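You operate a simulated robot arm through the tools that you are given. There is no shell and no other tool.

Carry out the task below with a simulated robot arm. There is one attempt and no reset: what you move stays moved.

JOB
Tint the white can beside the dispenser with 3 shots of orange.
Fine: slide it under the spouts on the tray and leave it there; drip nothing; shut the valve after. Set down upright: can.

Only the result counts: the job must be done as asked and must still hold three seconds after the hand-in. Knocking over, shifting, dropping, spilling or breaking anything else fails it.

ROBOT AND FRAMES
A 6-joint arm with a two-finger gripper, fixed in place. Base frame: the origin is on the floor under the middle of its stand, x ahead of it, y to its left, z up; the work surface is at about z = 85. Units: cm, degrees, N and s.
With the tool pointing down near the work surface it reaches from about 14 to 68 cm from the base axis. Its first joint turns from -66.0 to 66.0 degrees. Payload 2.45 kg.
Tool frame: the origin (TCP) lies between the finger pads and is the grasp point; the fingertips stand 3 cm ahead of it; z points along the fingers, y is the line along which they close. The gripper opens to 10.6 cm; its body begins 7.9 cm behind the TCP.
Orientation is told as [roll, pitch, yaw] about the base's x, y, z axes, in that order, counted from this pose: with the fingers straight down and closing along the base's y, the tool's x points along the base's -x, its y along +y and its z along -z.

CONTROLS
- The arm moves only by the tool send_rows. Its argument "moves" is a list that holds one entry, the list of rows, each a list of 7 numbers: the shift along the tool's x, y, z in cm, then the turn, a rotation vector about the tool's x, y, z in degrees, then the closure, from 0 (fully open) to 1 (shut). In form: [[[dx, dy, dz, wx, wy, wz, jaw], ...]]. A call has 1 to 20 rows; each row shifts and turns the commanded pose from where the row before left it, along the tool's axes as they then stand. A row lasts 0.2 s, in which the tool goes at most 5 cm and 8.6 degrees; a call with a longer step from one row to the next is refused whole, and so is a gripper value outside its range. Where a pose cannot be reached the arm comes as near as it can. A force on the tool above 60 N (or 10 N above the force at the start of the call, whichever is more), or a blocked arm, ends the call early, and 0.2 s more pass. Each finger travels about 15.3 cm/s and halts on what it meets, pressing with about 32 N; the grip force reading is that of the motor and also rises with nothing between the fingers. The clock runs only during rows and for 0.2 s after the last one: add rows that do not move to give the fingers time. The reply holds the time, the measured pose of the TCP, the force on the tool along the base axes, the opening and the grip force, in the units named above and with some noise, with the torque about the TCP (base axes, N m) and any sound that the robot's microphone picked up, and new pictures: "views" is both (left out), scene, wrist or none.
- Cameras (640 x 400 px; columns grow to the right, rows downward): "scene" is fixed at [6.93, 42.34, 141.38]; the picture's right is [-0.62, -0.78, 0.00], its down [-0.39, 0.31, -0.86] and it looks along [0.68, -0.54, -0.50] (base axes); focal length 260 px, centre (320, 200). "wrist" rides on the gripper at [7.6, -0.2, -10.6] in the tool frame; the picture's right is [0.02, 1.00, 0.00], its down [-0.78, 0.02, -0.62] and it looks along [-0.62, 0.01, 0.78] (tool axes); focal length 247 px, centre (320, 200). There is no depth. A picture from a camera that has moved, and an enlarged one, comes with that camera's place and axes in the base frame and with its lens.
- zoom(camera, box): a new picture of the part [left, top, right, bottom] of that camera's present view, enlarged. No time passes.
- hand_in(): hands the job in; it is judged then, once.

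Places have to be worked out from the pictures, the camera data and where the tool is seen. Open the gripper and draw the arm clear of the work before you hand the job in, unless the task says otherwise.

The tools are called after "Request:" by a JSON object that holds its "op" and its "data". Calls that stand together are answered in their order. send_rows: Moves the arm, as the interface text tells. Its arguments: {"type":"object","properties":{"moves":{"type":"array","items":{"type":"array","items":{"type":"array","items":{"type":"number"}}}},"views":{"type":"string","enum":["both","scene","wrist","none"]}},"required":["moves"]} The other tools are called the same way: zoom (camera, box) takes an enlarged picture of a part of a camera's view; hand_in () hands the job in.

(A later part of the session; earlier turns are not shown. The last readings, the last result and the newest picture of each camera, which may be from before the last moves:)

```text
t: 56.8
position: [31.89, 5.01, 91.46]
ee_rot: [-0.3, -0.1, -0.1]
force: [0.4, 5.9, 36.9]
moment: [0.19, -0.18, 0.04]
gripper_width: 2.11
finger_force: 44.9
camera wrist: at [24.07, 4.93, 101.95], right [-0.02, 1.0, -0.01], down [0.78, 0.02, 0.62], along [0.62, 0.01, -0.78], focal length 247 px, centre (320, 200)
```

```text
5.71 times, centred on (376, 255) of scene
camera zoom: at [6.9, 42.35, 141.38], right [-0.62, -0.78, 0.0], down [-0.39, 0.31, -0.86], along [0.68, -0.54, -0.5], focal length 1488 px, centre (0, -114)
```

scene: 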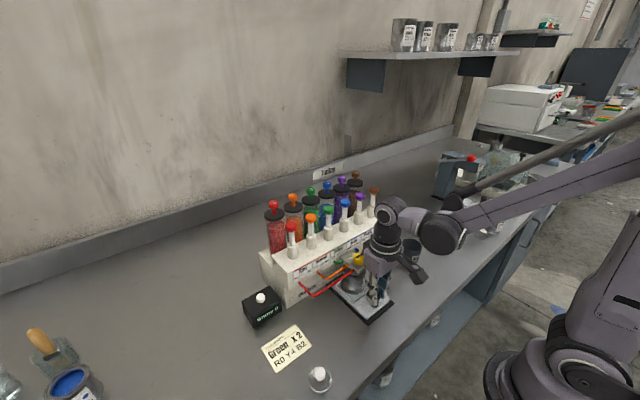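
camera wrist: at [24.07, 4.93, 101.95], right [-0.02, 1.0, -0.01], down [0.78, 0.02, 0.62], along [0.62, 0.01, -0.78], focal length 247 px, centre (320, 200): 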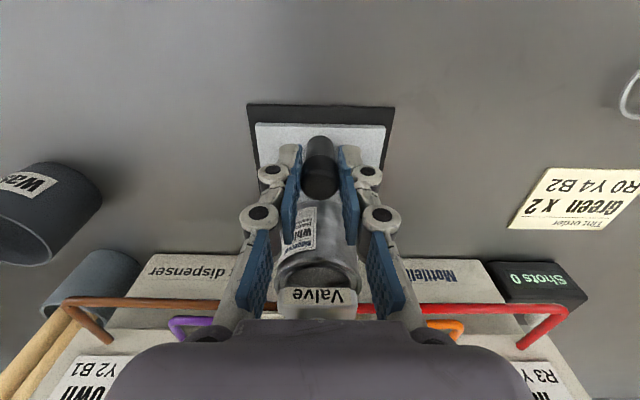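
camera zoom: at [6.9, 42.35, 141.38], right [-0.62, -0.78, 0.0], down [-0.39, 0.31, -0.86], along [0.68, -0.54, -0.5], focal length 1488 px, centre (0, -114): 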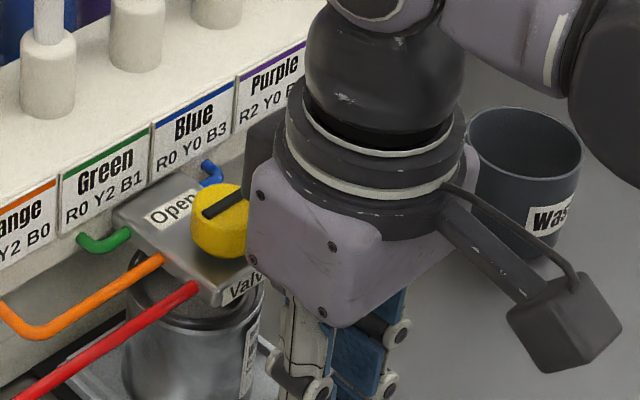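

The tray moved another 0.8 cm and the body is still clear of the knob. I'll relieve the vertical load and slide the remaining 0.8 cm.

Request:
{"op": "send_rows", "data": {"moves": [[[0, 0.02, -0.1, 0, 0, 0, 0.92], [-0.1, 0, 0, 0, 0, 0, 0.92], [-0.2, 0, 0, 0, 0, 0, 0.92], [-0.2, 0, 0, 0, 0, 0, 0.92], [-0.2, 0, 0, 0, 0, 0, 0.92], [-0.1, 0, 0, 0, 0, 0, 0.92], [0, 0, 0, 0, 0, 0, 0.92]]], "views": "both"}}

Request:
{"op": "zoom", "data": {"camera": "wrist", "box": [220, 110, 420, 235]}}

Request:
{"op": "zoom", "data": {"camera": "scene", "box": [320, 220, 432, 290]}}

```text
t: 58.4
position: [32.42, 4.93, 91.48]
ee_rot: [-0.2, 0.0, -0.1]
force: [0.6, 1.3, -30.5]
moment: [0.02, 0.63, 0.03]
gripper_width: 2.14
finger_force: 45.4
camera wrist: at [24.75, 4.93, 102.03], right [-0.02, 1.0, 0.0], down [0.78, 0.02, 0.62], along [0.62, 0.01, -0.78], focal length 247 px, centre (320, 200)
```

scene: 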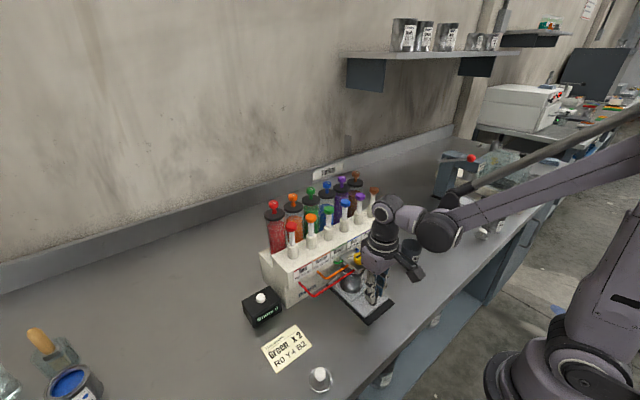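
wrist: 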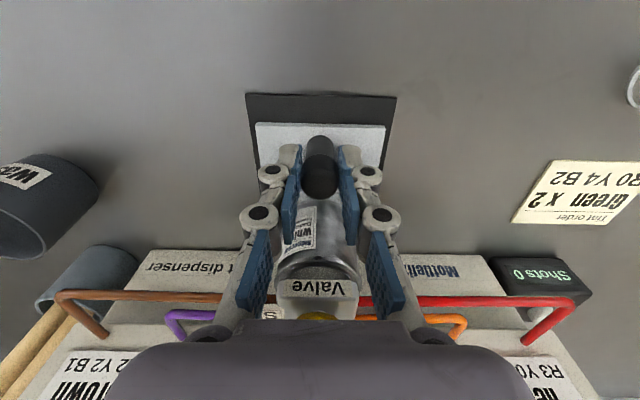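

```text
3.20 times, centred on (320, 172) of wrist
camera zoom: at [24.75, 4.93, 102.03], right [-0.02, 1.0, 0.0], down [0.78, 0.02, 0.62], along [0.62, 0.01, -0.78], focal length 790 px, centre (320, 288)
```

zoom: 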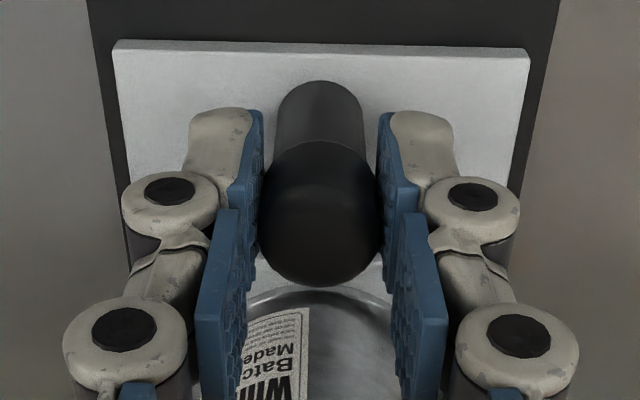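

```text
5.71 times, centred on (376, 255) of scene
camera zoom: at [6.97, 42.35, 141.38], right [-0.62, -0.78, 0.0], down [-0.39, 0.31, -0.86], along [0.68, -0.54, -0.5], focal length 1488 px, centre (0, -114)
```

zoom: 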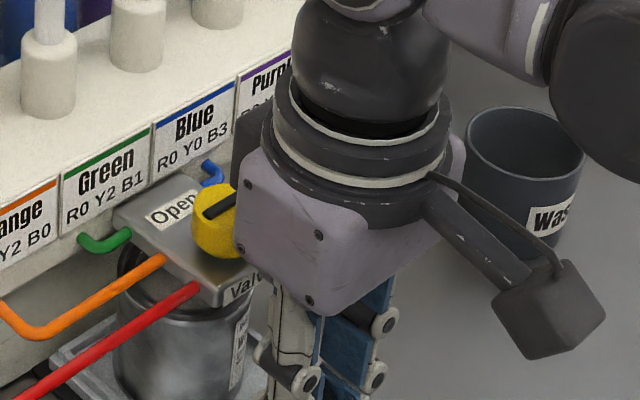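

Now the handle is being pulled up slightly (-30 N), so I'll lower 0.08 and nudge 0.15 cm more, then check for a stop.

Request:
{"op": "send_rows", "data": {"moves": [[[0, 0, 0.08, 0, 0, 0, 0.92], [-0.08, 0, 0, 0, 0, 0, 0.92], [-0.07, 0, 0, 0, 0, 0, 0.92], [0, 0, 0, 0, 0, 0, 0.92]]], "views": "none"}}

```text
t: 59.4
position: [32.7, 5.0, 91.44]
ee_rot: [-0.1, -0.1, 0.0]
force: [-0.6, 4.9, 22.0]
moment: [0.14, 0.37, 0.04]
gripper_width: 2.16
finger_force: 45.1
```

No stop was felt. I'll release, rise, and go back to the side view to verify alignment.

Request:
{"op": "send_rows", "data": {"moves": [[[0, 0, 0, 0, 0, 0, 0.82], [0, 0, 0, 0, 0, 0, 0.7], [0, 0, 0, 0, 0, 0, 0.55], [0, 0, 0, 0, 0, 0, 0.5], [0, 0, -1, 0, 0, 0, 0.5], [0, 0, -2, 0, 0, 0, 0.5], [0, 0, -3, 0, 0, 0, 0.5], [0, 0, -4, 0, 0, 8.2, 0.5], [0, 0, -4, 0, 0, 8.2, 0.5], [0, 0, -4, 0, 0, 8.2, 0.5], [0, 0, -3.6, 0, 0, 8.2, 0.5], [0, 0, 0, 0, 0, 8.2, 0.5], [0, 0, 0, 0, 0, 8.2, 0.5], [0, 0, 0, 0, 0, 8.2, 0.5], [0, 0, 0, 0, 0, 8.2, 0.5], [0, 0, 0, 0, 0, 8.2, 0.5], [0, 0, 0, 0, 0, 8.2, 0.5], [0, 0, 0, 0, 0, 8.0, 0.5], [0, 0, 0, 0, 0, 0, 0.5]]], "views": "none"}}

Request:
{"op": "send_rows", "data": {"moves": [[[4.4, 1.0, 0, 0, 0, 0, 0.3], [4.4, 1.0, 0, 0, 0, 0, 0.2], [4.4, 1.0, 0, 0, 0, 0, 0.2], [4.4, 1.0, 0, 0, 0, 0, 0.2], [4.4, 1.0, 0, 0, 0, 0, 0.2], [0, 0, 0, 0, -7, 0, 0.2], [0, 0, 0, 0, -7, 0, 0.2], [0, 0, 0, 0, -7, 0, 0.2], [0, 0, 0, 0, -7, 0, 0.2], [0, 0, 0, 0, -7, 0, 0.2], [2.7, 0, 3.8, 0, 0, 0, 0.2], [2.7, 0, 3.8, 0, 0, 0, 0.2], [2.7, 0, 3.8, 0, 0, 0, 0.2], [0, 0, 0, 0, 0, 0, 0.2]]], "views": "both"}}

Request:
{"op": "zoom", "data": {"camera": "wrist", "box": [298, 183, 370, 228]}}

Request:
{"op": "zoom", "data": {"camera": "wrist", "box": [256, 125, 400, 215]}}

```text
t: 63.4
position: [32.6, 5.22, 112.73]
ee_rot: [0.0, -0.3, -90.1]
force: [-0.4, 0.1, 0.1]
moment: [-0.02, -0.04, 0.01]
gripper_width: 5.28
finger_force: 0.1
```

```text
t: 66.4
position: [37.59, 27.51, 98.98]
ee_rot: [0.1, -35.4, -90.0]
force: [0.2, -0.7, -0.1]
moment: [0.05, 0.01, 0.0]
gripper_width: 8.45
finger_force: 0.0
camera wrist: at [37.26, 39.85, 103.13], right [1.0, 0.02, -0.01], down [0.02, -0.28, 0.96], along [0.01, -0.96, -0.28], focal length 247 px, centre (320, 200)
```

scene: 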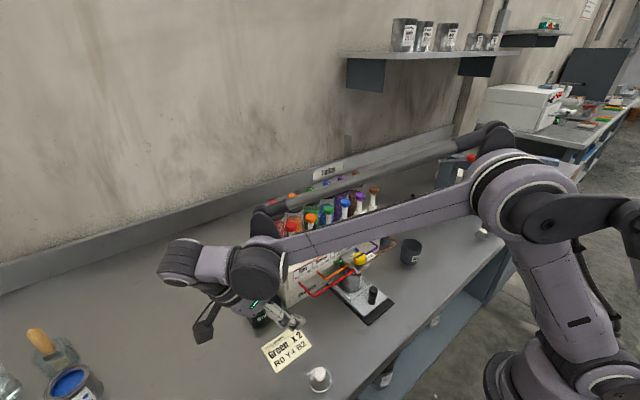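
wrist: 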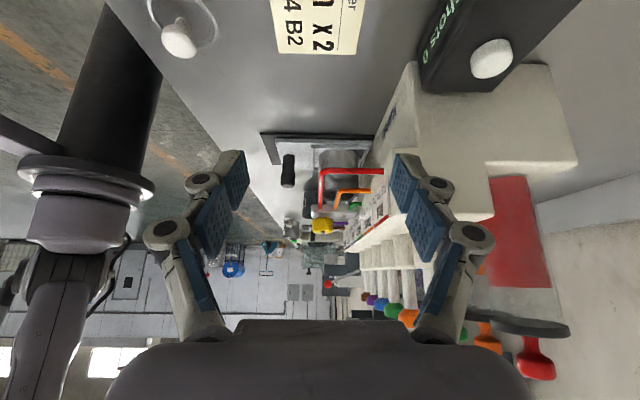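

```text
8.89 times, centred on (334, 206) of wrist
camera zoom: at [37.26, 39.85, 103.13], right [1.0, 0.02, -0.01], down [0.02, -0.28, 0.96], along [0.01, -0.96, -0.28], focal length 2195 px, centre (196, 151)
```

zoom: 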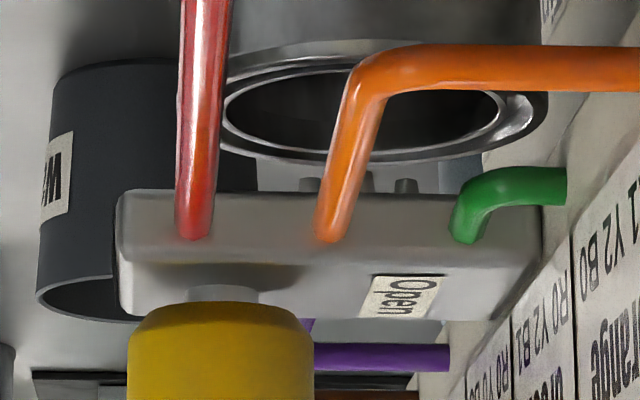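

```text
4.44 times, centred on (328, 170) of wrist
camera zoom: at [37.26, 39.85, 103.13], right [1.0, 0.02, -0.01], down [0.02, -0.28, 0.96], along [0.01, -0.96, -0.28], focal length 1098 px, centre (284, 333)
```

zoom: 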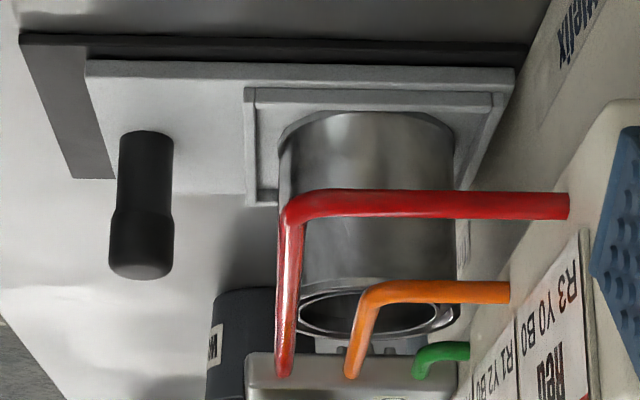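

Can centre and spout row now coincide in x to within about 0.1 cm. While in this view I'll measure the knob and the orange pump.

Request:
{"op": "zoom", "data": {"camera": "wrist", "box": [290, 195, 370, 245]}}

Request:
{"op": "zoom", "data": {"camera": "wrist", "box": [340, 220, 440, 335]}}

Request:
{"op": "zoom", "data": {"camera": "scene", "box": [230, 270, 310, 340]}}

```text
8.00 times, centred on (330, 220) of wrist
camera zoom: at [37.26, 39.85, 103.13], right [1.0, 0.02, -0.01], down [0.02, -0.28, 0.96], along [0.01, -0.96, -0.28], focal length 1976 px, centre (240, 40)
```

zoom: 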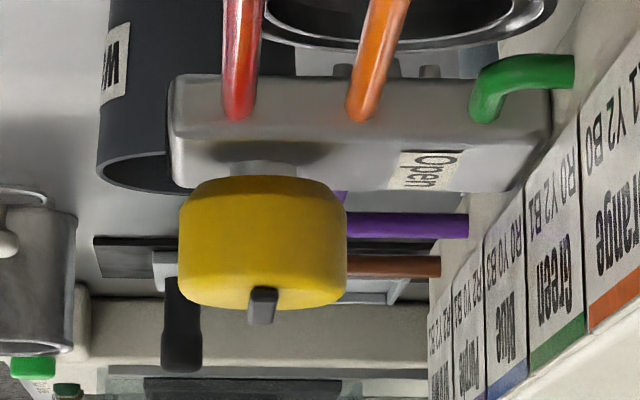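

```text
3.48 times, centred on (390, 278) of wrist
camera zoom: at [37.26, 39.85, 103.13], right [1.0, 0.02, -0.01], down [0.02, -0.28, 0.96], along [0.01, -0.96, -0.28], focal length 859 px, centre (76, -70)
```

zoom: 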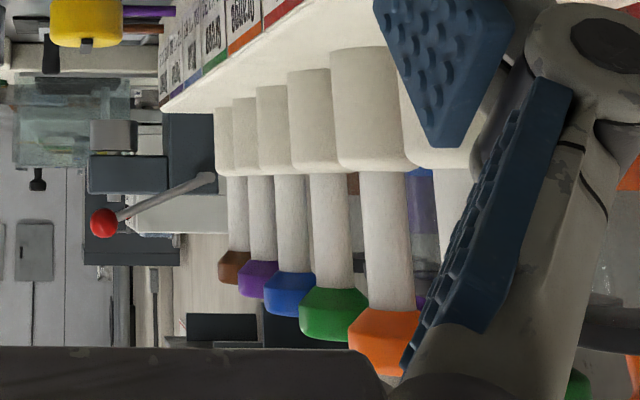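

```text
5.71 times, centred on (270, 305) of scene
camera zoom: at [6.93, 42.34, 141.38], right [-0.62, -0.78, 0.0], down [-0.39, 0.31, -0.86], along [0.68, -0.54, -0.5], focal length 1488 px, centre (606, -400)
```

zoom: 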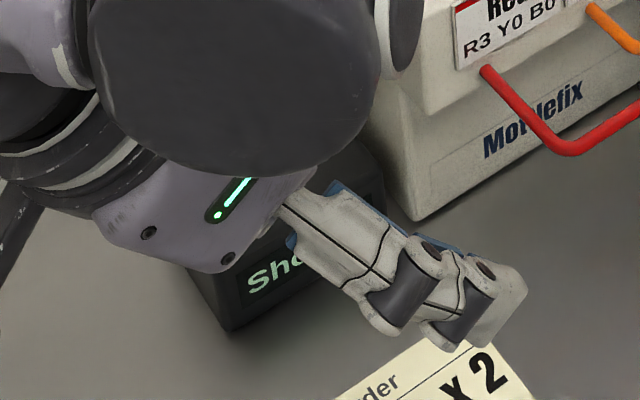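

Alignment is good. The knob spans about z 95.9–97.6 at (38.2, 4.9), and the label panel plane is at x≈42.6, so I'll turn the valve in strokes within ±30° yaw to keep clear. I'll return upright and position above the knob at yaw -30.

Request:
{"op": "send_rows", "data": {"moves": [[[-2.7, 0, -3.8, 0, 0, 0, 0.5], [-2.7, 0, -3.8, 0, 0, 0, 0.5], [-2.7, 0, -3.8, 0, 0, 0, 0.5], [0, 0, 0, 0, 7, 0, 0.5], [0, 0, 0, 0, 7, 0, 0.5], [0, 0, 0, 0, 7, 0, 0.5], [0, 0, 0, 0, 7, 0, 0.5], [0, 0, 0, 0, 7.2, 0, 0.5], [-4.4, 0.1, 0, 0, 0, 0, 0.5], [-4.4, 0.1, 0, 0, 0, 0, 0.5], [-4.4, 0.1, 0, 0, 0, 0, 0.5], [-4.4, 0.1, 0, 0, 0, 0, 0.5], [-4.4, 0.1, 0, 0, 0, 0, 0.5], [0, 0, 0, 0, 0, -8, 0.5], [0, 0, 0, 0, 0, -8, 0.5], [0, 0, 0, 0, 0, -8, 0.5], [0, 0, 0, 0, 0, -8, 0.5], [0, 0, 0, 0, 0, -8, 0.5], [0, 0, 0, 0, 0, -8, 0.5], [0, 0, 0, 0, 0, 0, 0.5]]], "views": "both"}}

```text
t: 70.6
position: [38.09, 5.24, 112.93]
ee_rot: [0.1, -0.1, -41.8]
force: [-0.3, 0.0, 0.1]
moment: [-0.03, -0.05, -0.01]
gripper_width: 5.32
finger_force: 0.0
camera wrist: at [32.27, 10.16, 123.48], right [0.65, 0.76, 0.0], down [0.59, -0.51, 0.62], along [0.47, -0.41, -0.78], focal length 247 px, centre (320, 200)
```

scene: 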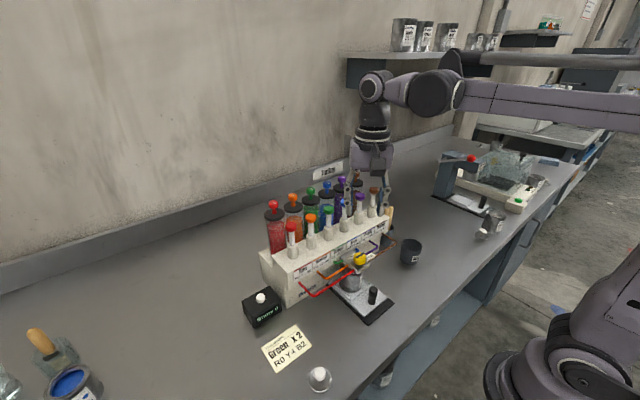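
wrist: 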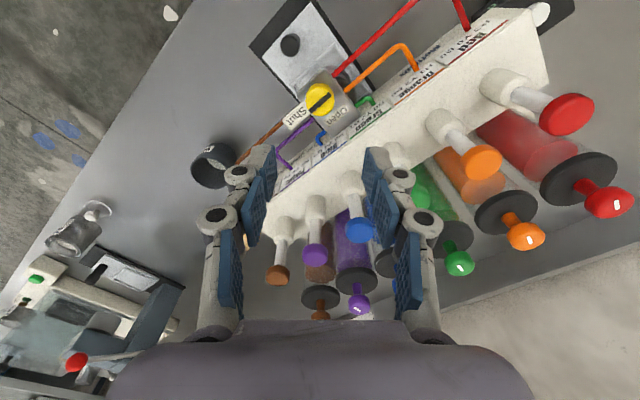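

Request:
{"op": "zoom", "data": {"camera": "wrist", "box": [272, 62, 368, 122]}}

Request:
{"op": "zoom", "data": {"camera": "wrist", "box": [400, 70, 600, 195]}}

Request:
{"op": "zoom", "data": {"camera": "scene", "box": [330, 120, 426, 270]}}

```text
6.67 times, centred on (320, 92) of wrist
camera zoom: at [32.27, 10.16, 123.48], right [0.65, 0.76, 0.0], down [0.59, -0.51, 0.62], along [0.47, -0.41, -0.78], focal length 1646 px, centre (320, 920)
```

zoom: 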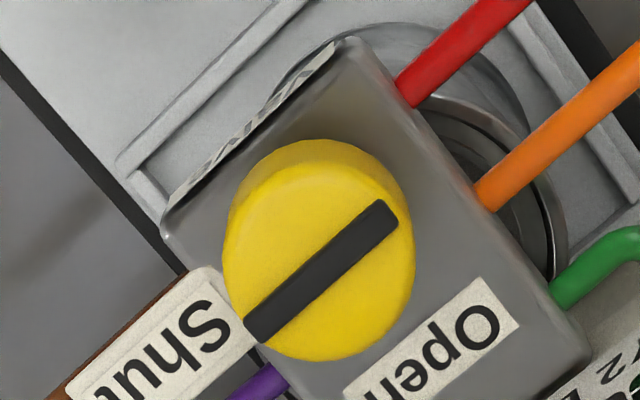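

```text
3.20 times, centred on (500, 132) of wrist
camera zoom: at [32.27, 10.16, 123.48], right [0.65, 0.76, 0.0], down [0.59, -0.51, 0.62], along [0.47, -0.41, -0.78], focal length 790 px, centre (-256, 416)
```

zoom: 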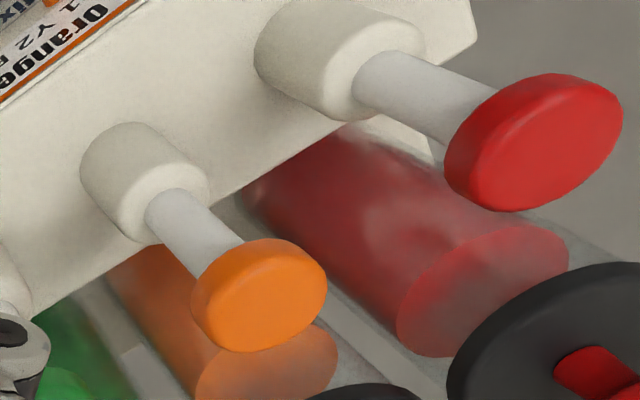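

```text
2.67 times, centred on (378, 195) of scene
camera zoom: at [6.93, 42.34, 141.38], right [-0.62, -0.78, 0.0], down [-0.39, 0.31, -0.86], along [0.68, -0.54, -0.5], focal length 694 px, centre (165, 213)
```

zoom: 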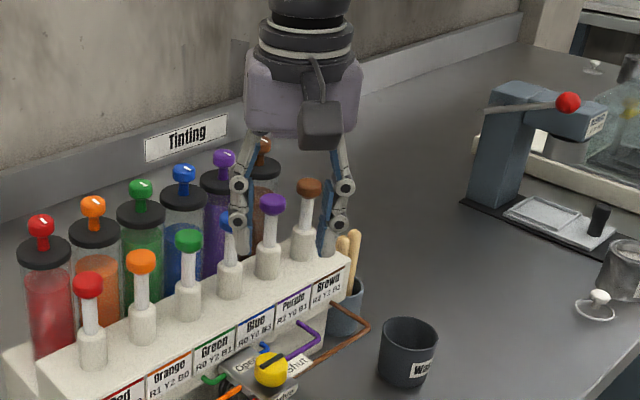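

The knob centre is at (38.2, 4.93), and the orange cap at about (46.1, 12.9, 108.8). I'll go to yaw -30, centre on the knob, and descend to z≈102 for a check.

Request:
{"op": "send_rows", "data": {"moves": [[[0, 0, 0, 0, 0, -6, 0.5], [0, 0, 0, 0, 0, -6, 0.5], [-0.25, -0.21, 2, 0, 0, 0, 0.5], [0, 0, 2.5, 0, 0, 0, 0.5], [0, 0, 2.5, 0, 0, 0, 0.5], [0, 0, 2.5, 0, 0, 0, 0.5], [0, 0, 1.4, 0, 0, 0, 0.5], [0, 0, 0, 0, 0, 0, 0.5]]], "views": "both"}}

Request:
{"op": "zoom", "data": {"camera": "wrist", "box": [240, 100, 400, 200]}}

Request:
{"op": "zoom", "data": {"camera": "scene", "box": [310, 190, 438, 270]}}

```text
t: 72.4
position: [38.36, 4.86, 102.02]
ee_rot: [0.1, -0.1, -30.0]
force: [0.5, 0.4, -0.6]
moment: [-0.02, 0.01, -0.01]
gripper_width: 5.29
finger_force: 0.0
camera wrist: at [31.56, 8.53, 112.66], right [0.48, 0.88, 0.0], down [0.69, -0.38, 0.62], along [0.55, -0.3, -0.78], focal length 247 px, centre (320, 200)
```

scene: 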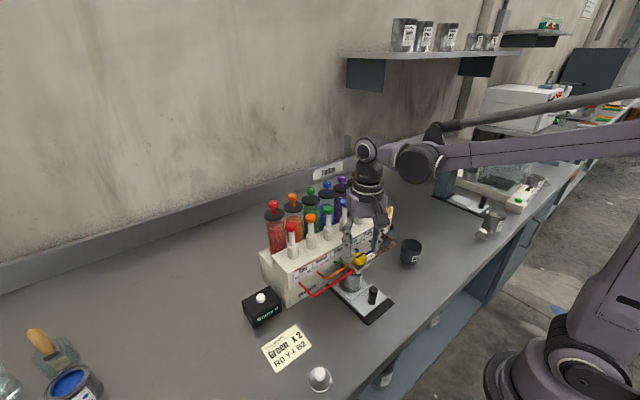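
wrist: 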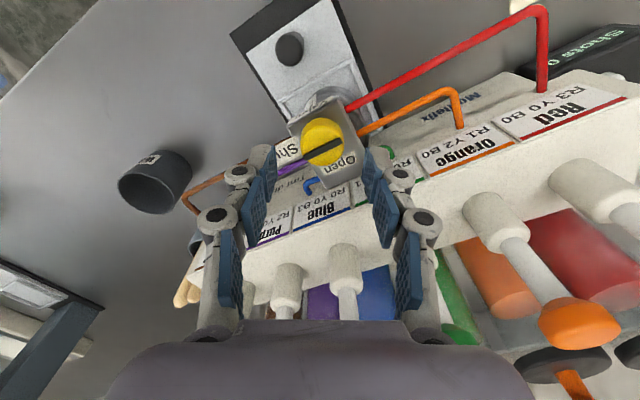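

```text
4.00 times, centred on (320, 150) of wrist
camera zoom: at [31.56, 8.53, 112.66], right [0.48, 0.88, 0.0], down [0.69, -0.38, 0.62], along [0.55, -0.3, -0.78], focal length 988 px, centre (320, 400)
```

zoom: 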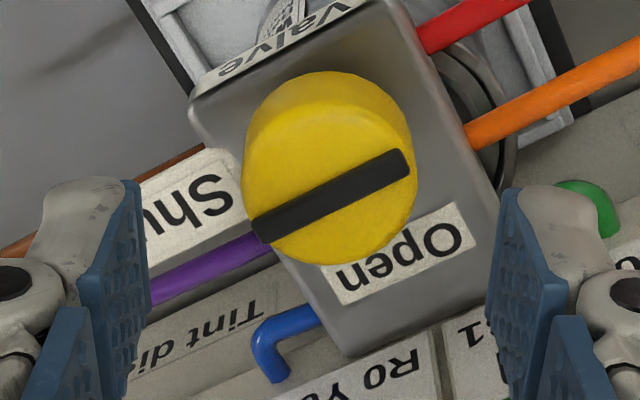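

```text
5.00 times, centred on (374, 230) of scene
camera zoom: at [6.93, 42.34, 141.38], right [-0.62, -0.78, 0.0], down [-0.39, 0.31, -0.86], along [0.68, -0.54, -0.5], focal length 1302 px, centre (50, 50)
```

zoom: 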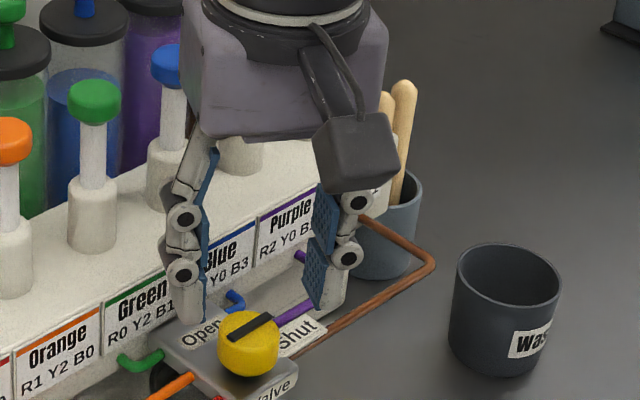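

The knob is at about (38.3, 5.0). I'll nudge +0.1 in y, descend to z≈99.1 (tips just above the block), and grip the knob.

Request:
{"op": "send_rows", "data": {"moves": [[[0.05, 0.09, 1.0, 0, 0, 0, 0.5], [0, 0, 1.0, 0, 0, 0, 0.5], [0, 0, 0.6, 0, 0, 0, 0.5], [0, 0, 0.3, 0, 0, 0, 0.5], [0, 0, 0, 0, 0, 0, 0.6], [0, 0, 0, 0, 0, 0, 0.66], [0, 0, 0, 0, 0, 0, 0.72], [0, 0, 0, 0, 0, 0, 0.78], [0, 0, 0, 0, 0, 0, 0.82], [0, 0, 0, 0, 0, 0, 0.82]]], "views": "both"}}

Request:
{"op": "zoom", "data": {"camera": "wrist", "box": [240, 110, 400, 210]}}

Request:
{"op": "zoom", "data": {"camera": "scene", "box": [310, 200, 438, 280]}}

```text
t: 74.6
position: [38.38, 5.09, 99.2]
ee_rot: [0.0, -0.1, -29.8]
force: [4.9, 6.5, -1.4]
moment: [0.21, -0.16, -0.03]
gripper_width: 2.94
finger_force: 44.7
camera wrist: at [31.51, 8.7, 109.74], right [0.48, 0.88, 0.0], down [0.69, -0.38, 0.62], along [0.55, -0.3, -0.78], focal length 247 px, centre (320, 200)
```

scene: 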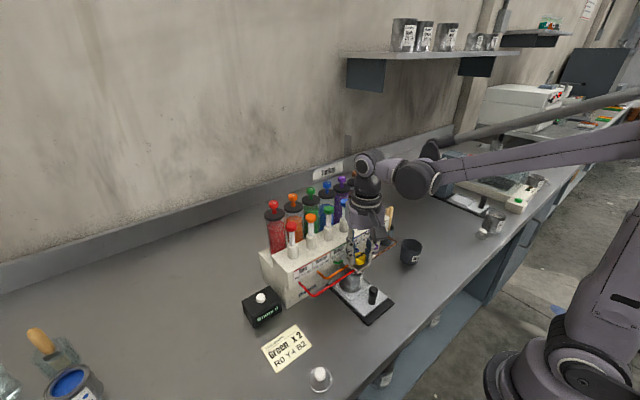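
wrist: 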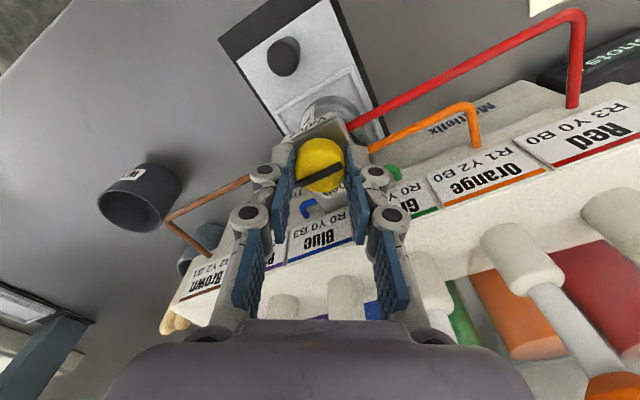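

```text
4.00 times, centred on (320, 160) of wrist
camera zoom: at [31.51, 8.7, 109.74], right [0.48, 0.88, 0.0], down [0.69, -0.38, 0.62], along [0.55, -0.3, -0.78], focal length 988 px, centre (320, 360)
```

zoom: 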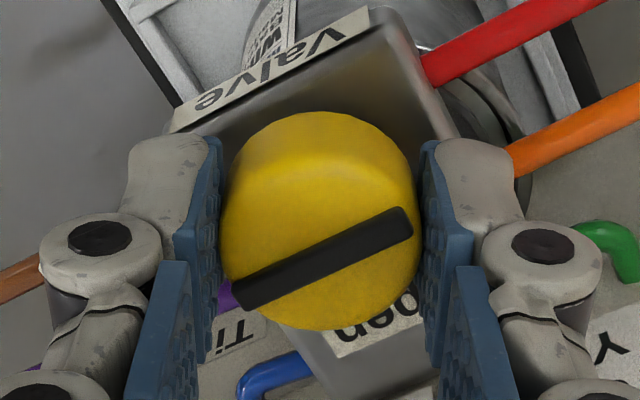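

```text
5.00 times, centred on (374, 240) of scene
camera zoom: at [6.95, 42.36, 141.37], right [-0.62, -0.78, 0.0], down [-0.39, 0.31, -0.86], along [0.68, -0.54, -0.5], focal length 1302 px, centre (50, 0)
```

zoom: 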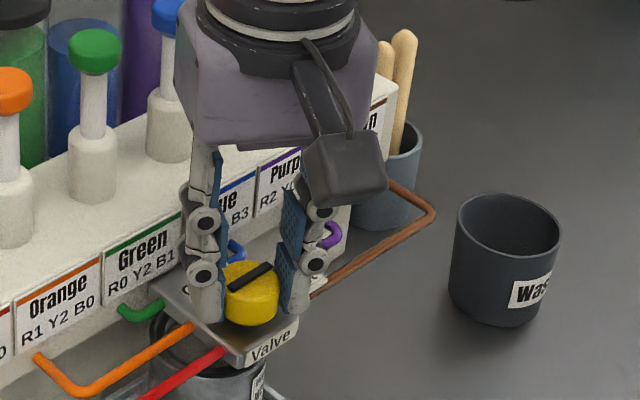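

The knob is gripped at 2.94 cm. I'll turn it counter-clockwise (Shut→Open) by 20° first and check the response.

Request:
{"op": "send_rows", "data": {"moves": [[[0, 0, 0, 0, 0, -3, 0.85], [0, 0, 0, 0, 0, -5, 0.85], [0, 0, 0, 0, 0, -5, 0.85], [0, 0, 0, 0, 0, -5, 0.85], [0, 0, 0, 0, 0, -2, 0.85], [0, 0, 0, 0, 0, 0, 0.85]]], "views": "both"}}

Request:
{"op": "zoom", "data": {"camera": "wrist", "box": [240, 110, 400, 210]}}

Request:
{"op": "zoom", "data": {"camera": "scene", "box": [310, 200, 438, 280]}}

```text
t: 76.0
position: [38.33, 5.02, 99.18]
ee_rot: [0.0, -0.1, -9.9]
force: [6.6, 10.4, 29.7]
moment: [0.35, -0.07, 0.0]
gripper_width: 2.9
finger_force: 45.2
camera wrist: at [30.65, 6.19, 109.71], right [0.15, 0.99, 0.0], down [0.77, -0.12, 0.62], along [0.62, -0.09, -0.78], focal length 247 px, centre (320, 200)
```

scene: 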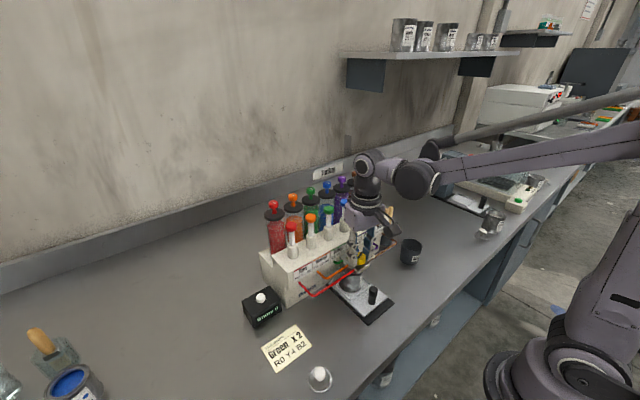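
wrist: 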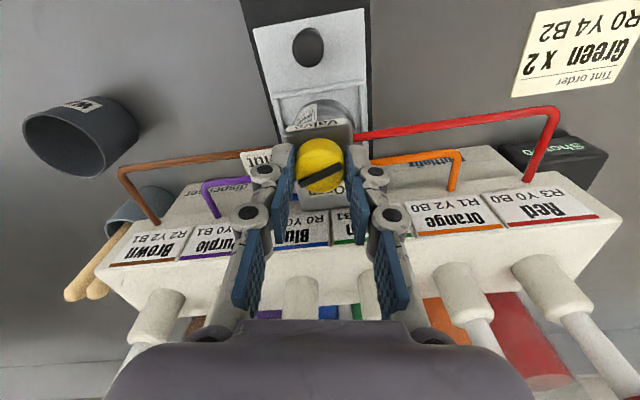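

```text
4.00 times, centred on (320, 160) of wrist
camera zoom: at [30.65, 6.19, 109.71], right [0.15, 0.99, 0.0], down [0.77, -0.12, 0.62], along [0.62, -0.09, -0.78], focal length 988 px, centre (320, 360)
```

zoom: 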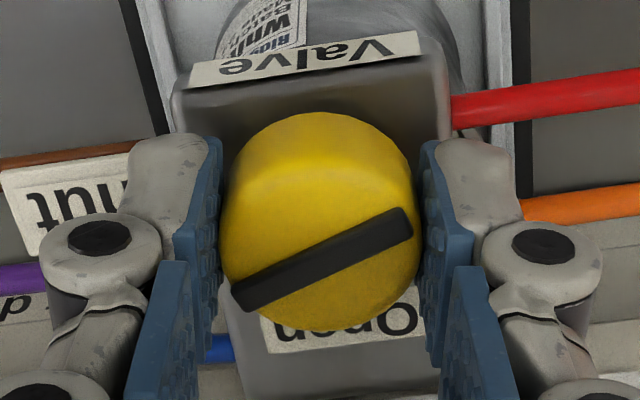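

```text
5.00 times, centred on (374, 240) of scene
camera zoom: at [6.91, 42.36, 141.37], right [-0.62, -0.78, 0.0], down [-0.39, 0.31, -0.86], along [0.68, -0.54, -0.5], focal length 1302 px, centre (50, 0)
```

zoom: 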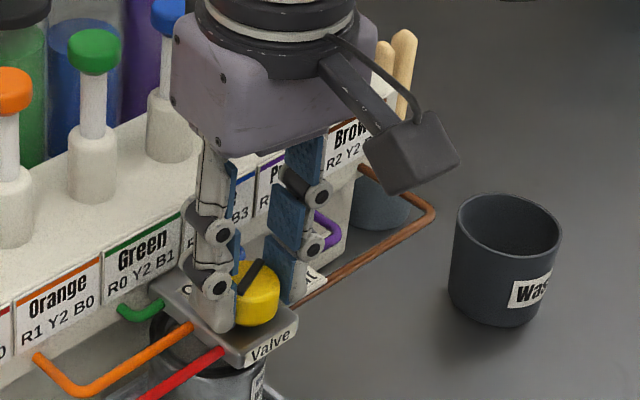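

The knob turns with the gripper with no resisting torque. I'll relieve the side load and continue 40° more.

Request:
{"op": "send_rows", "data": {"moves": [[[-0.04, 0.05, -0.08, 0, 0, -3, 0.85], [0, 0, 0, 0, 0, -5, 0.85], [0, 0, 0, 0, 0, -5, 0.85], [0, 0, 0, 0, 0, -5, 0.85], [0, 0, 0, 0, 0, -5, 0.85], [0, 0, 0, 0, 0, -5, 0.85], [0, 0, 0, 0, 0, -5, 0.85], [0, 0, 0, 0, 0, -5, 0.85], [0, 0, 0, 0, 0, -2, 0.85], [0, 0, 0, 0, 0, 0, 0.85]]], "views": "both"}}

Request:
{"op": "zoom", "data": {"camera": "wrist", "box": [240, 110, 400, 210]}}

Request:
{"op": "zoom", "data": {"camera": "scene", "box": [310, 200, 438, 280]}}

```text
t: 78.2
position: [38.24, 4.97, 99.37]
ee_rot: [0.0, -0.1, 30.1]
force: [2.7, 12.2, -29.3]
moment: [0.27, -0.16, -0.04]
gripper_width: 2.9
finger_force: 45.2
camera wrist: at [31.69, 1.05, 109.8], right [-0.52, 0.85, 0.0], down [0.67, 0.41, 0.62], along [0.53, 0.32, -0.78], focal length 247 px, centre (320, 200)
```

scene: 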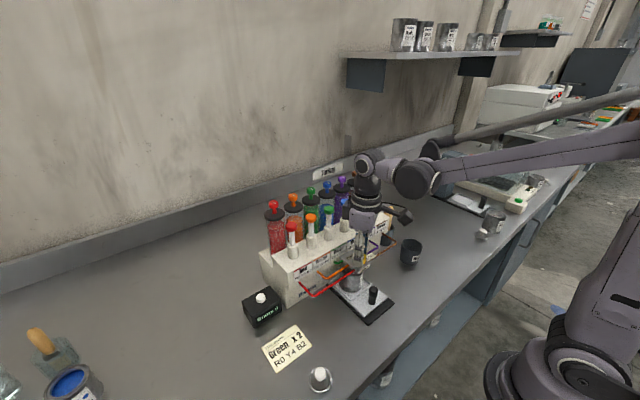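
wrist: 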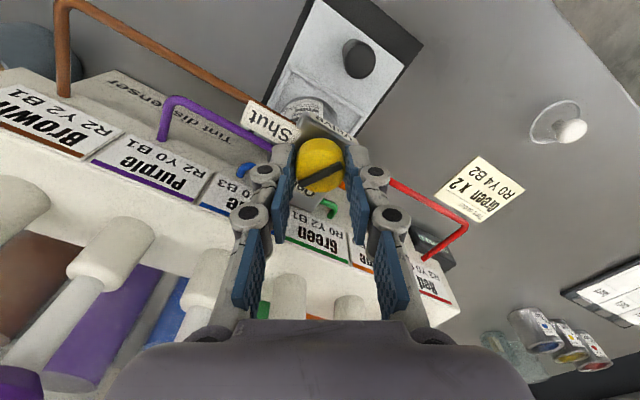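

```text
4.00 times, centred on (320, 160) of wrist
camera zoom: at [31.69, 1.05, 109.8], right [-0.52, 0.85, 0.0], down [0.67, 0.41, 0.62], along [0.53, 0.32, -0.78], focal length 988 px, centre (320, 360)
```

zoom: 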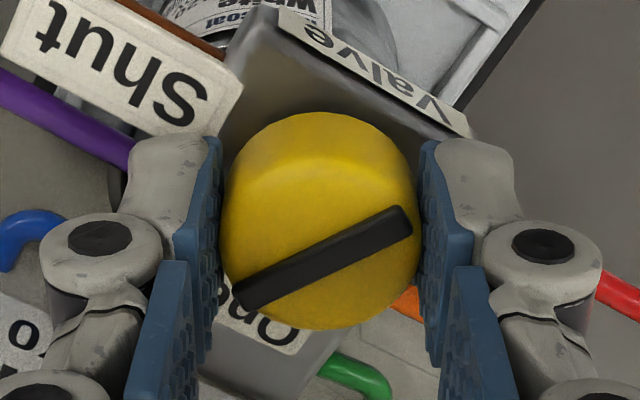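

```text
5.00 times, centred on (374, 240) of scene
camera zoom: at [6.98, 42.38, 141.37], right [-0.62, -0.78, 0.0], down [-0.39, 0.31, -0.86], along [0.68, -0.54, -0.5], focal length 1302 px, centre (50, 0)
```

zoom: 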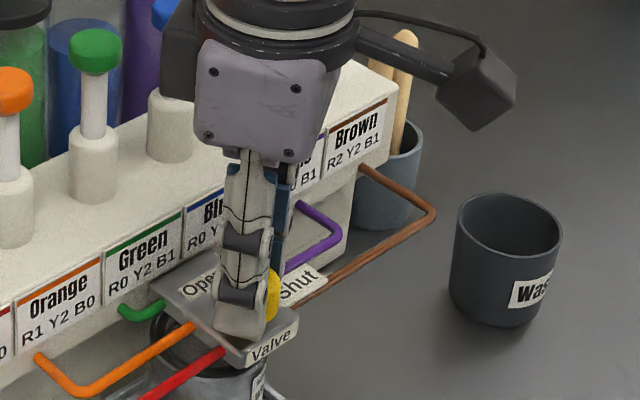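

Now at 60°. I'll release with a small opening, lift clear of the knob, and rotate back to yaw -5 to regrip.

Request:
{"op": "send_rows", "data": {"moves": [[[0, 0, 0.06, 0, 0, 0, 0.78], [0, 0, 0, 0, 0, 0, 0.7], [0, 0, 0, 0, 0, 0, 0.62], [0, 0, 0, 0, 0, 0, 0.62], [0, 0, -0.5, 0, 0, 0, 0.62], [0, 0, -1, 0, 0, 0, 0.62], [0, 0, -1, 0, 0, 0, 0.62], [0, 0, -0.5, 0, 0, 0, 0.62], [0, 0, 0, 0, 0, 7, 0.58], [0, 0, 0, 0, 0, 7, 0.55], [0, 0, 0, 0, 0, 7, 0.55], [0, 0, 0, 0, 0, 7, 0.55], [0, 0, 0, 0, 0, 7, 0.55], [0, 0, 0, 0, 0, 0, 0.55]]], "views": "both"}}

Request:
{"op": "zoom", "data": {"camera": "wrist", "box": [240, 100, 400, 200]}}

Request:
{"op": "zoom", "data": {"camera": "scene", "box": [310, 200, 438, 280]}}

```text
t: 81.2
position: [38.33, 4.92, 102.23]
ee_rot: [0.0, -0.1, -5.1]
force: [0.8, -0.5, -0.4]
moment: [0.0, -0.02, 0.0]
gripper_width: 4.78
finger_force: 0.1
camera wrist: at [30.6, 5.49, 112.74], right [0.07, 1.0, 0.0], down [0.78, -0.05, 0.62], along [0.62, -0.04, -0.78], focal length 247 px, centre (320, 200)
```

scene: 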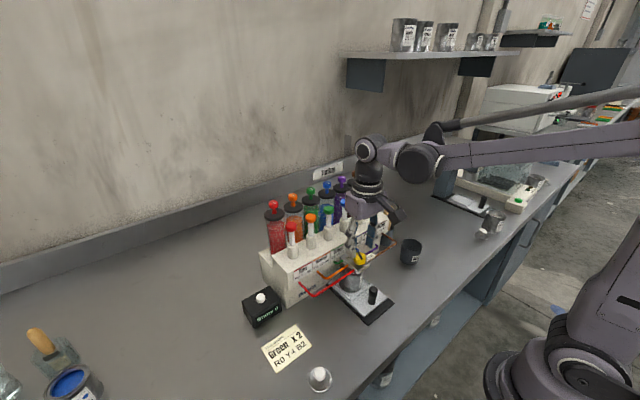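
wrist: 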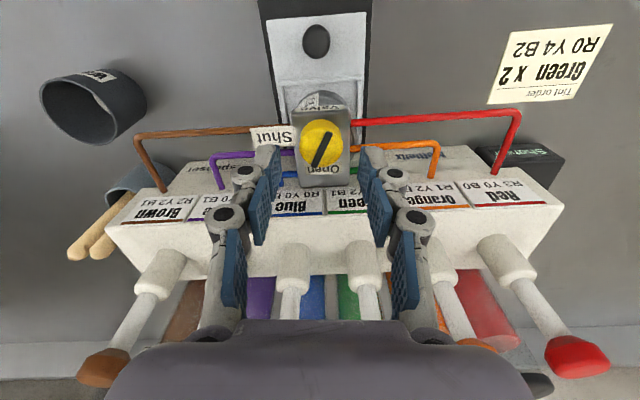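

```text
4.00 times, centred on (320, 150) of wrist
camera zoom: at [30.6, 5.49, 112.74], right [0.07, 1.0, 0.0], down [0.78, -0.05, 0.62], along [0.62, -0.04, -0.78], focal length 988 px, centre (320, 400)
```

zoom: 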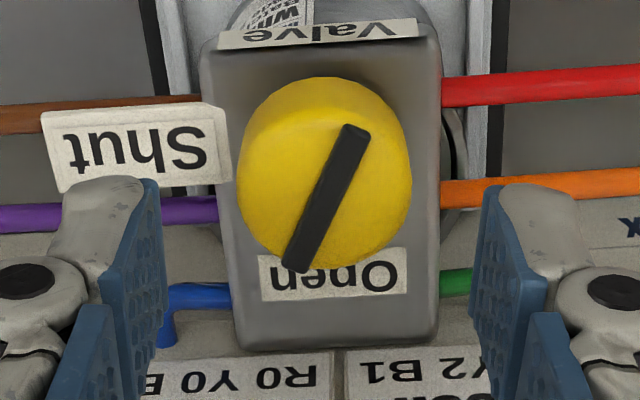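

```text
5.00 times, centred on (374, 240) of scene
camera zoom: at [6.93, 42.34, 141.38], right [-0.62, -0.78, 0.0], down [-0.39, 0.31, -0.86], along [0.68, -0.54, -0.5], focal length 1302 px, centre (50, 0)
```

zoom: 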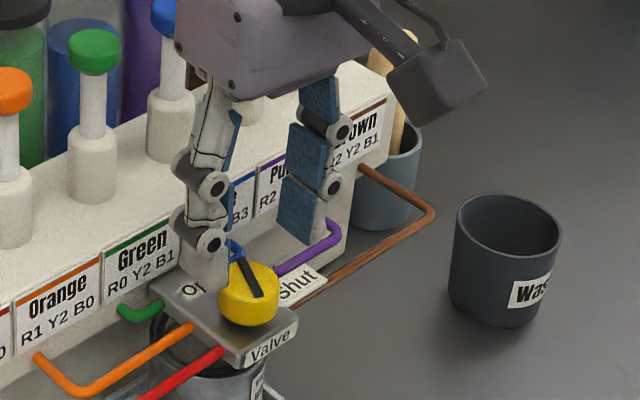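

The knob held at about 60°. I'll descend, regrip at yaw -5, and turn the remaining ~31°.

Request:
{"op": "send_rows", "data": {"moves": [[[0, 0, 1.0, 0, 0, 0, 0.55], [0, 0, 1.2, 0, 0, 0, 0.55], [0, 0, 0.6, 0, 0, 0, 0.55], [0, 0, 0.2, 0, 0, 0, 0.55], [0, 0, 0, 0, 0, 0, 0.63], [0, 0, 0, 0, 0, 0, 0.7], [0, 0, 0, 0, 0, 0, 0.78], [0, 0, 0, 0, 0, 0, 0.85], [0, 0, 0, 0, 0, 0, 0.85], [0, 0, 0, 0, 0, -3, 0.85], [0, 0, 0, 0, 0, -5, 0.85], [0, 0, 0, 0, 0, -5, 0.85], [0, 0, 0, 0, 0, -5, 0.85], [0, 0, 0, 0, 0, -5, 0.85], [0, 0, 0, 0, 0, -5, 0.85], [0, 0, 0, 0, 0, -3, 0.85], [0, 0, 0, 0, 0, 0, 0.85]]], "views": "both"}}

Request:
{"op": "zoom", "data": {"camera": "wrist", "box": [240, 110, 400, 210]}}

```text
t: 84.8
position: [38.21, 4.94, 99.17]
ee_rot: [-0.1, 0.0, 26.1]
force: [6.1, 2.8, -27.0]
moment: [0.18, -0.23, -0.24]
gripper_width: 2.86
finger_force: 44.7
camera wrist: at [31.43, 1.54, 109.76], right [-0.46, 0.89, 0.0], down [0.7, 0.36, 0.62], along [0.55, 0.28, -0.78], focal length 247 px, centre (320, 200)
```

scene: 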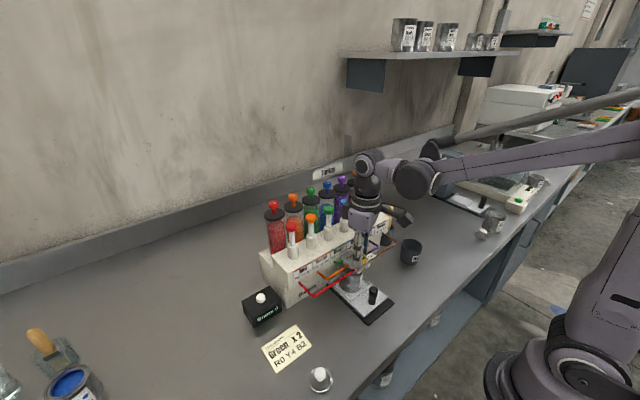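
wrist: 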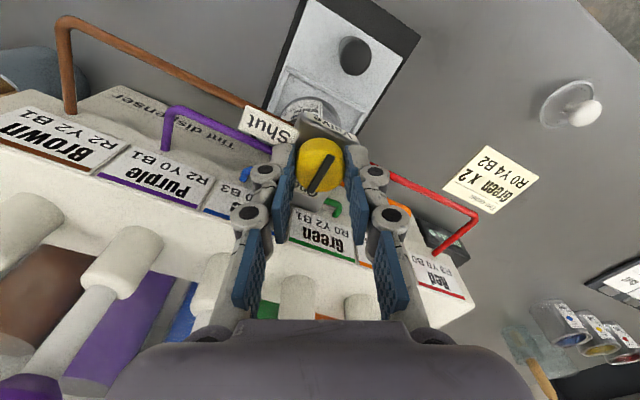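

```text
4.00 times, centred on (320, 160) of wrist
camera zoom: at [31.43, 1.54, 109.76], right [-0.46, 0.89, 0.0], down [0.7, 0.36, 0.62], along [0.55, 0.28, -0.78], focal length 988 px, centre (320, 360)
```

zoom: 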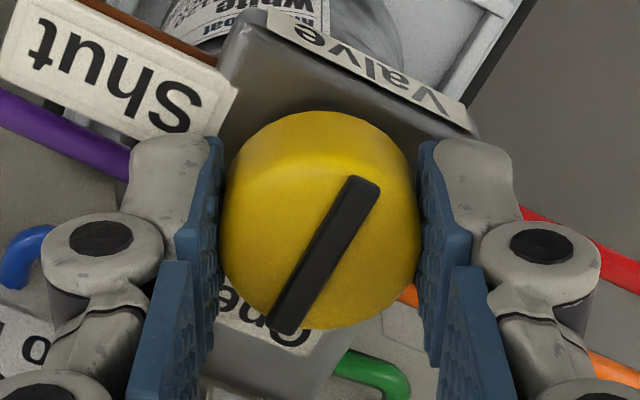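

A resisting torque of -0.24 N·m appeared, so it's likely at the Open stop. I'll release, lift, and check the bar's direction.

Request:
{"op": "send_rows", "data": {"moves": [[[0, 0, 0.06, 0, 0, 0, 0.78], [0, 0, 0, 0, 0, 0, 0.7], [0, 0, 0, 0, 0, 0, 0.62], [0, 0, 0, 0, 0, 0, 0.62], [0, 0, -0.5, 0, 0, 0, 0.62], [0, 0, -1, 0, 0, 0, 0.62], [0, 0, -1, 0, 0, 0, 0.62], [0, 0, -0.5, 0, 0, 0, 0.62], [0, 0, 0, 0, 0, 8, 0.58], [0, 0, 0, 0, 0, 8, 0.58], [0, 0, 0, 0, 0, 8, 0.6], [0, 0, -2, 0, 0, 2, 0.7], [0, 0, -3, 0, 0, 0, 0.8], [0, 0, 0, 0, 0, 0, 0.8]]], "views": "both"}}

Request:
{"op": "zoom", "data": {"camera": "wrist", "box": [240, 70, 400, 170]}}

Request:
{"op": "zoom", "data": {"camera": "scene", "box": [310, 200, 438, 280]}}

```text
t: 87.8
position: [38.32, 4.91, 107.17]
ee_rot: [0.0, 0.0, -0.1]
force: [0.2, 0.0, 0.4]
moment: [0.0, 0.0, -0.01]
gripper_width: 2.13
finger_force: 0.0
camera wrist: at [30.59, 4.86, 117.69], right [-0.02, 1.0, 0.0], down [0.78, 0.02, 0.62], along [0.62, 0.01, -0.78], focal length 247 px, centre (320, 200)
```

scene: 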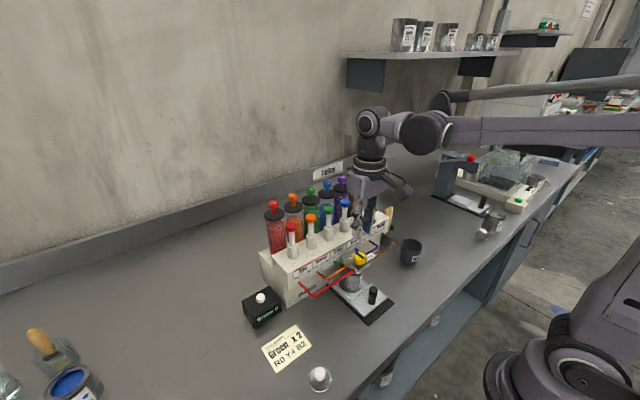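
wrist: 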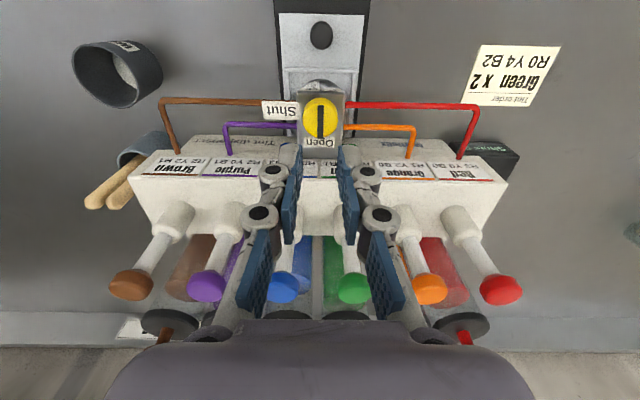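

```text
4.00 times, centred on (320, 120) of wrist
camera zoom: at [30.59, 4.86, 117.69], right [-0.02, 1.0, 0.0], down [0.78, 0.02, 0.62], along [0.62, 0.01, -0.78], focal length 988 px, centre (320, 520)
```

zoom: 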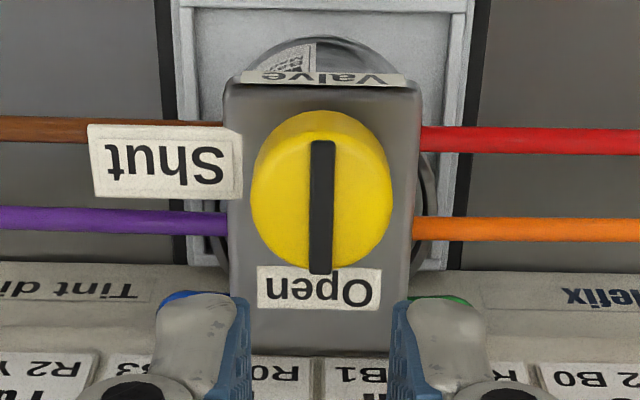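

```text
5.00 times, centred on (374, 240) of scene
camera zoom: at [6.93, 42.34, 141.38], right [-0.62, -0.78, 0.0], down [-0.39, 0.31, -0.86], along [0.68, -0.54, -0.5], focal length 1302 px, centre (50, 0)
```

zoom: 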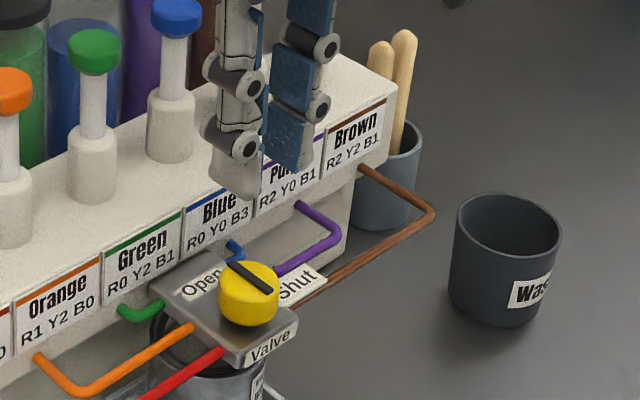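

The valve now reads fully Open. Next I'll close the fingers, rise, and move above the orange pump cap for a careful look.

Request:
{"op": "send_rows", "data": {"moves": [[[0, 0, -3, 0, 0, 0, 0.9], [0, 0, -4, 0, 0, 0, 1.0], [0, 0, -3, 0, 0, 0, 1.0], [-2.6, 2.7, 0, 0, 0, 0, 1.0], [-2.6, 2.7, 0, 0, 0, 0, 1.0], [-2.6, 2.6, 0, 0, 0, 0, 1.0], [0, 0, 0, 0, 0, 0, 1.0], [0, 0, 0, 0, 0, 0, 1.0]]], "views": "both"}}

Request:
{"op": "zoom", "data": {"camera": "wrist", "box": [240, 70, 400, 170]}}

Request:
{"op": "zoom", "data": {"camera": "scene", "box": [260, 160, 388, 240]}}

```text
t: 89.6
position: [45.92, 12.86, 117.14]
ee_rot: [0.0, -0.1, -0.1]
force: [0.3, -0.5, 0.8]
moment: [0.02, -0.01, 0.0]
gripper_width: 0.02
finger_force: 28.3
camera wrist: at [38.27, 12.76, 127.73], right [-0.02, 1.0, 0.0], down [0.78, 0.02, 0.62], along [0.62, 0.01, -0.78], focal length 247 px, centre (320, 200)
```

scene: 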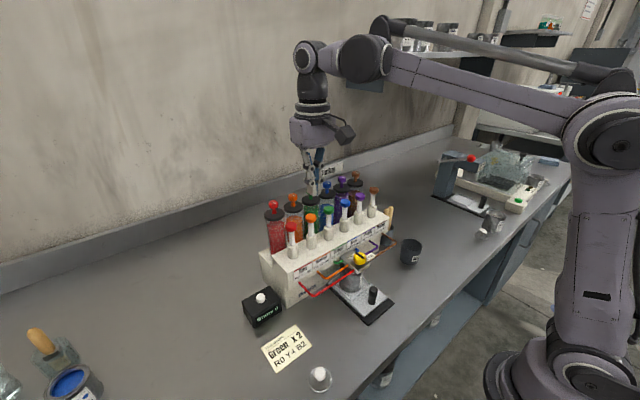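
wrist: 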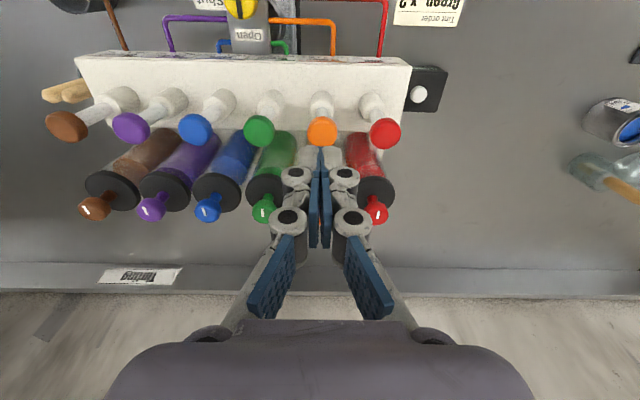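

```text
4.00 times, centred on (320, 120) of wrist
camera zoom: at [38.27, 12.76, 127.73], right [-0.02, 1.0, 0.0], down [0.78, 0.02, 0.62], along [0.62, 0.01, -0.78], focal length 988 px, centre (320, 520)
```

zoom: 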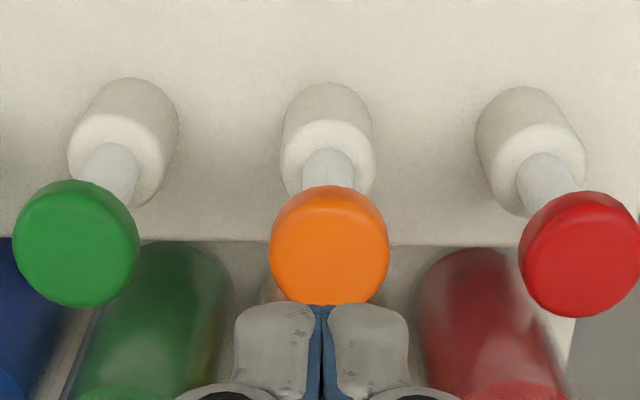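

```text
5.00 times, centred on (324, 200) of scene
camera zoom: at [6.93, 42.34, 141.38], right [-0.62, -0.78, 0.0], down [-0.39, 0.31, -0.86], along [0.68, -0.54, -0.5], focal length 1302 px, centre (300, 200)
```

zoom: 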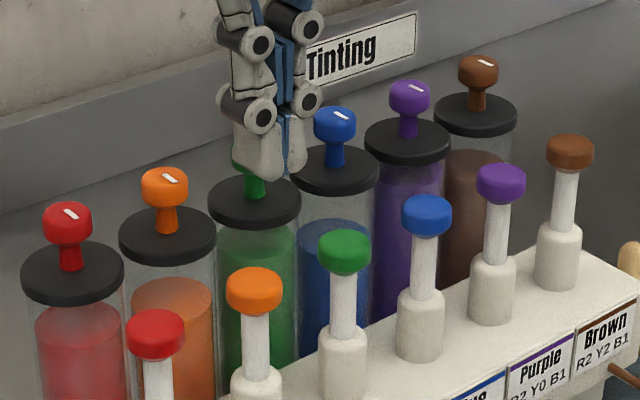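

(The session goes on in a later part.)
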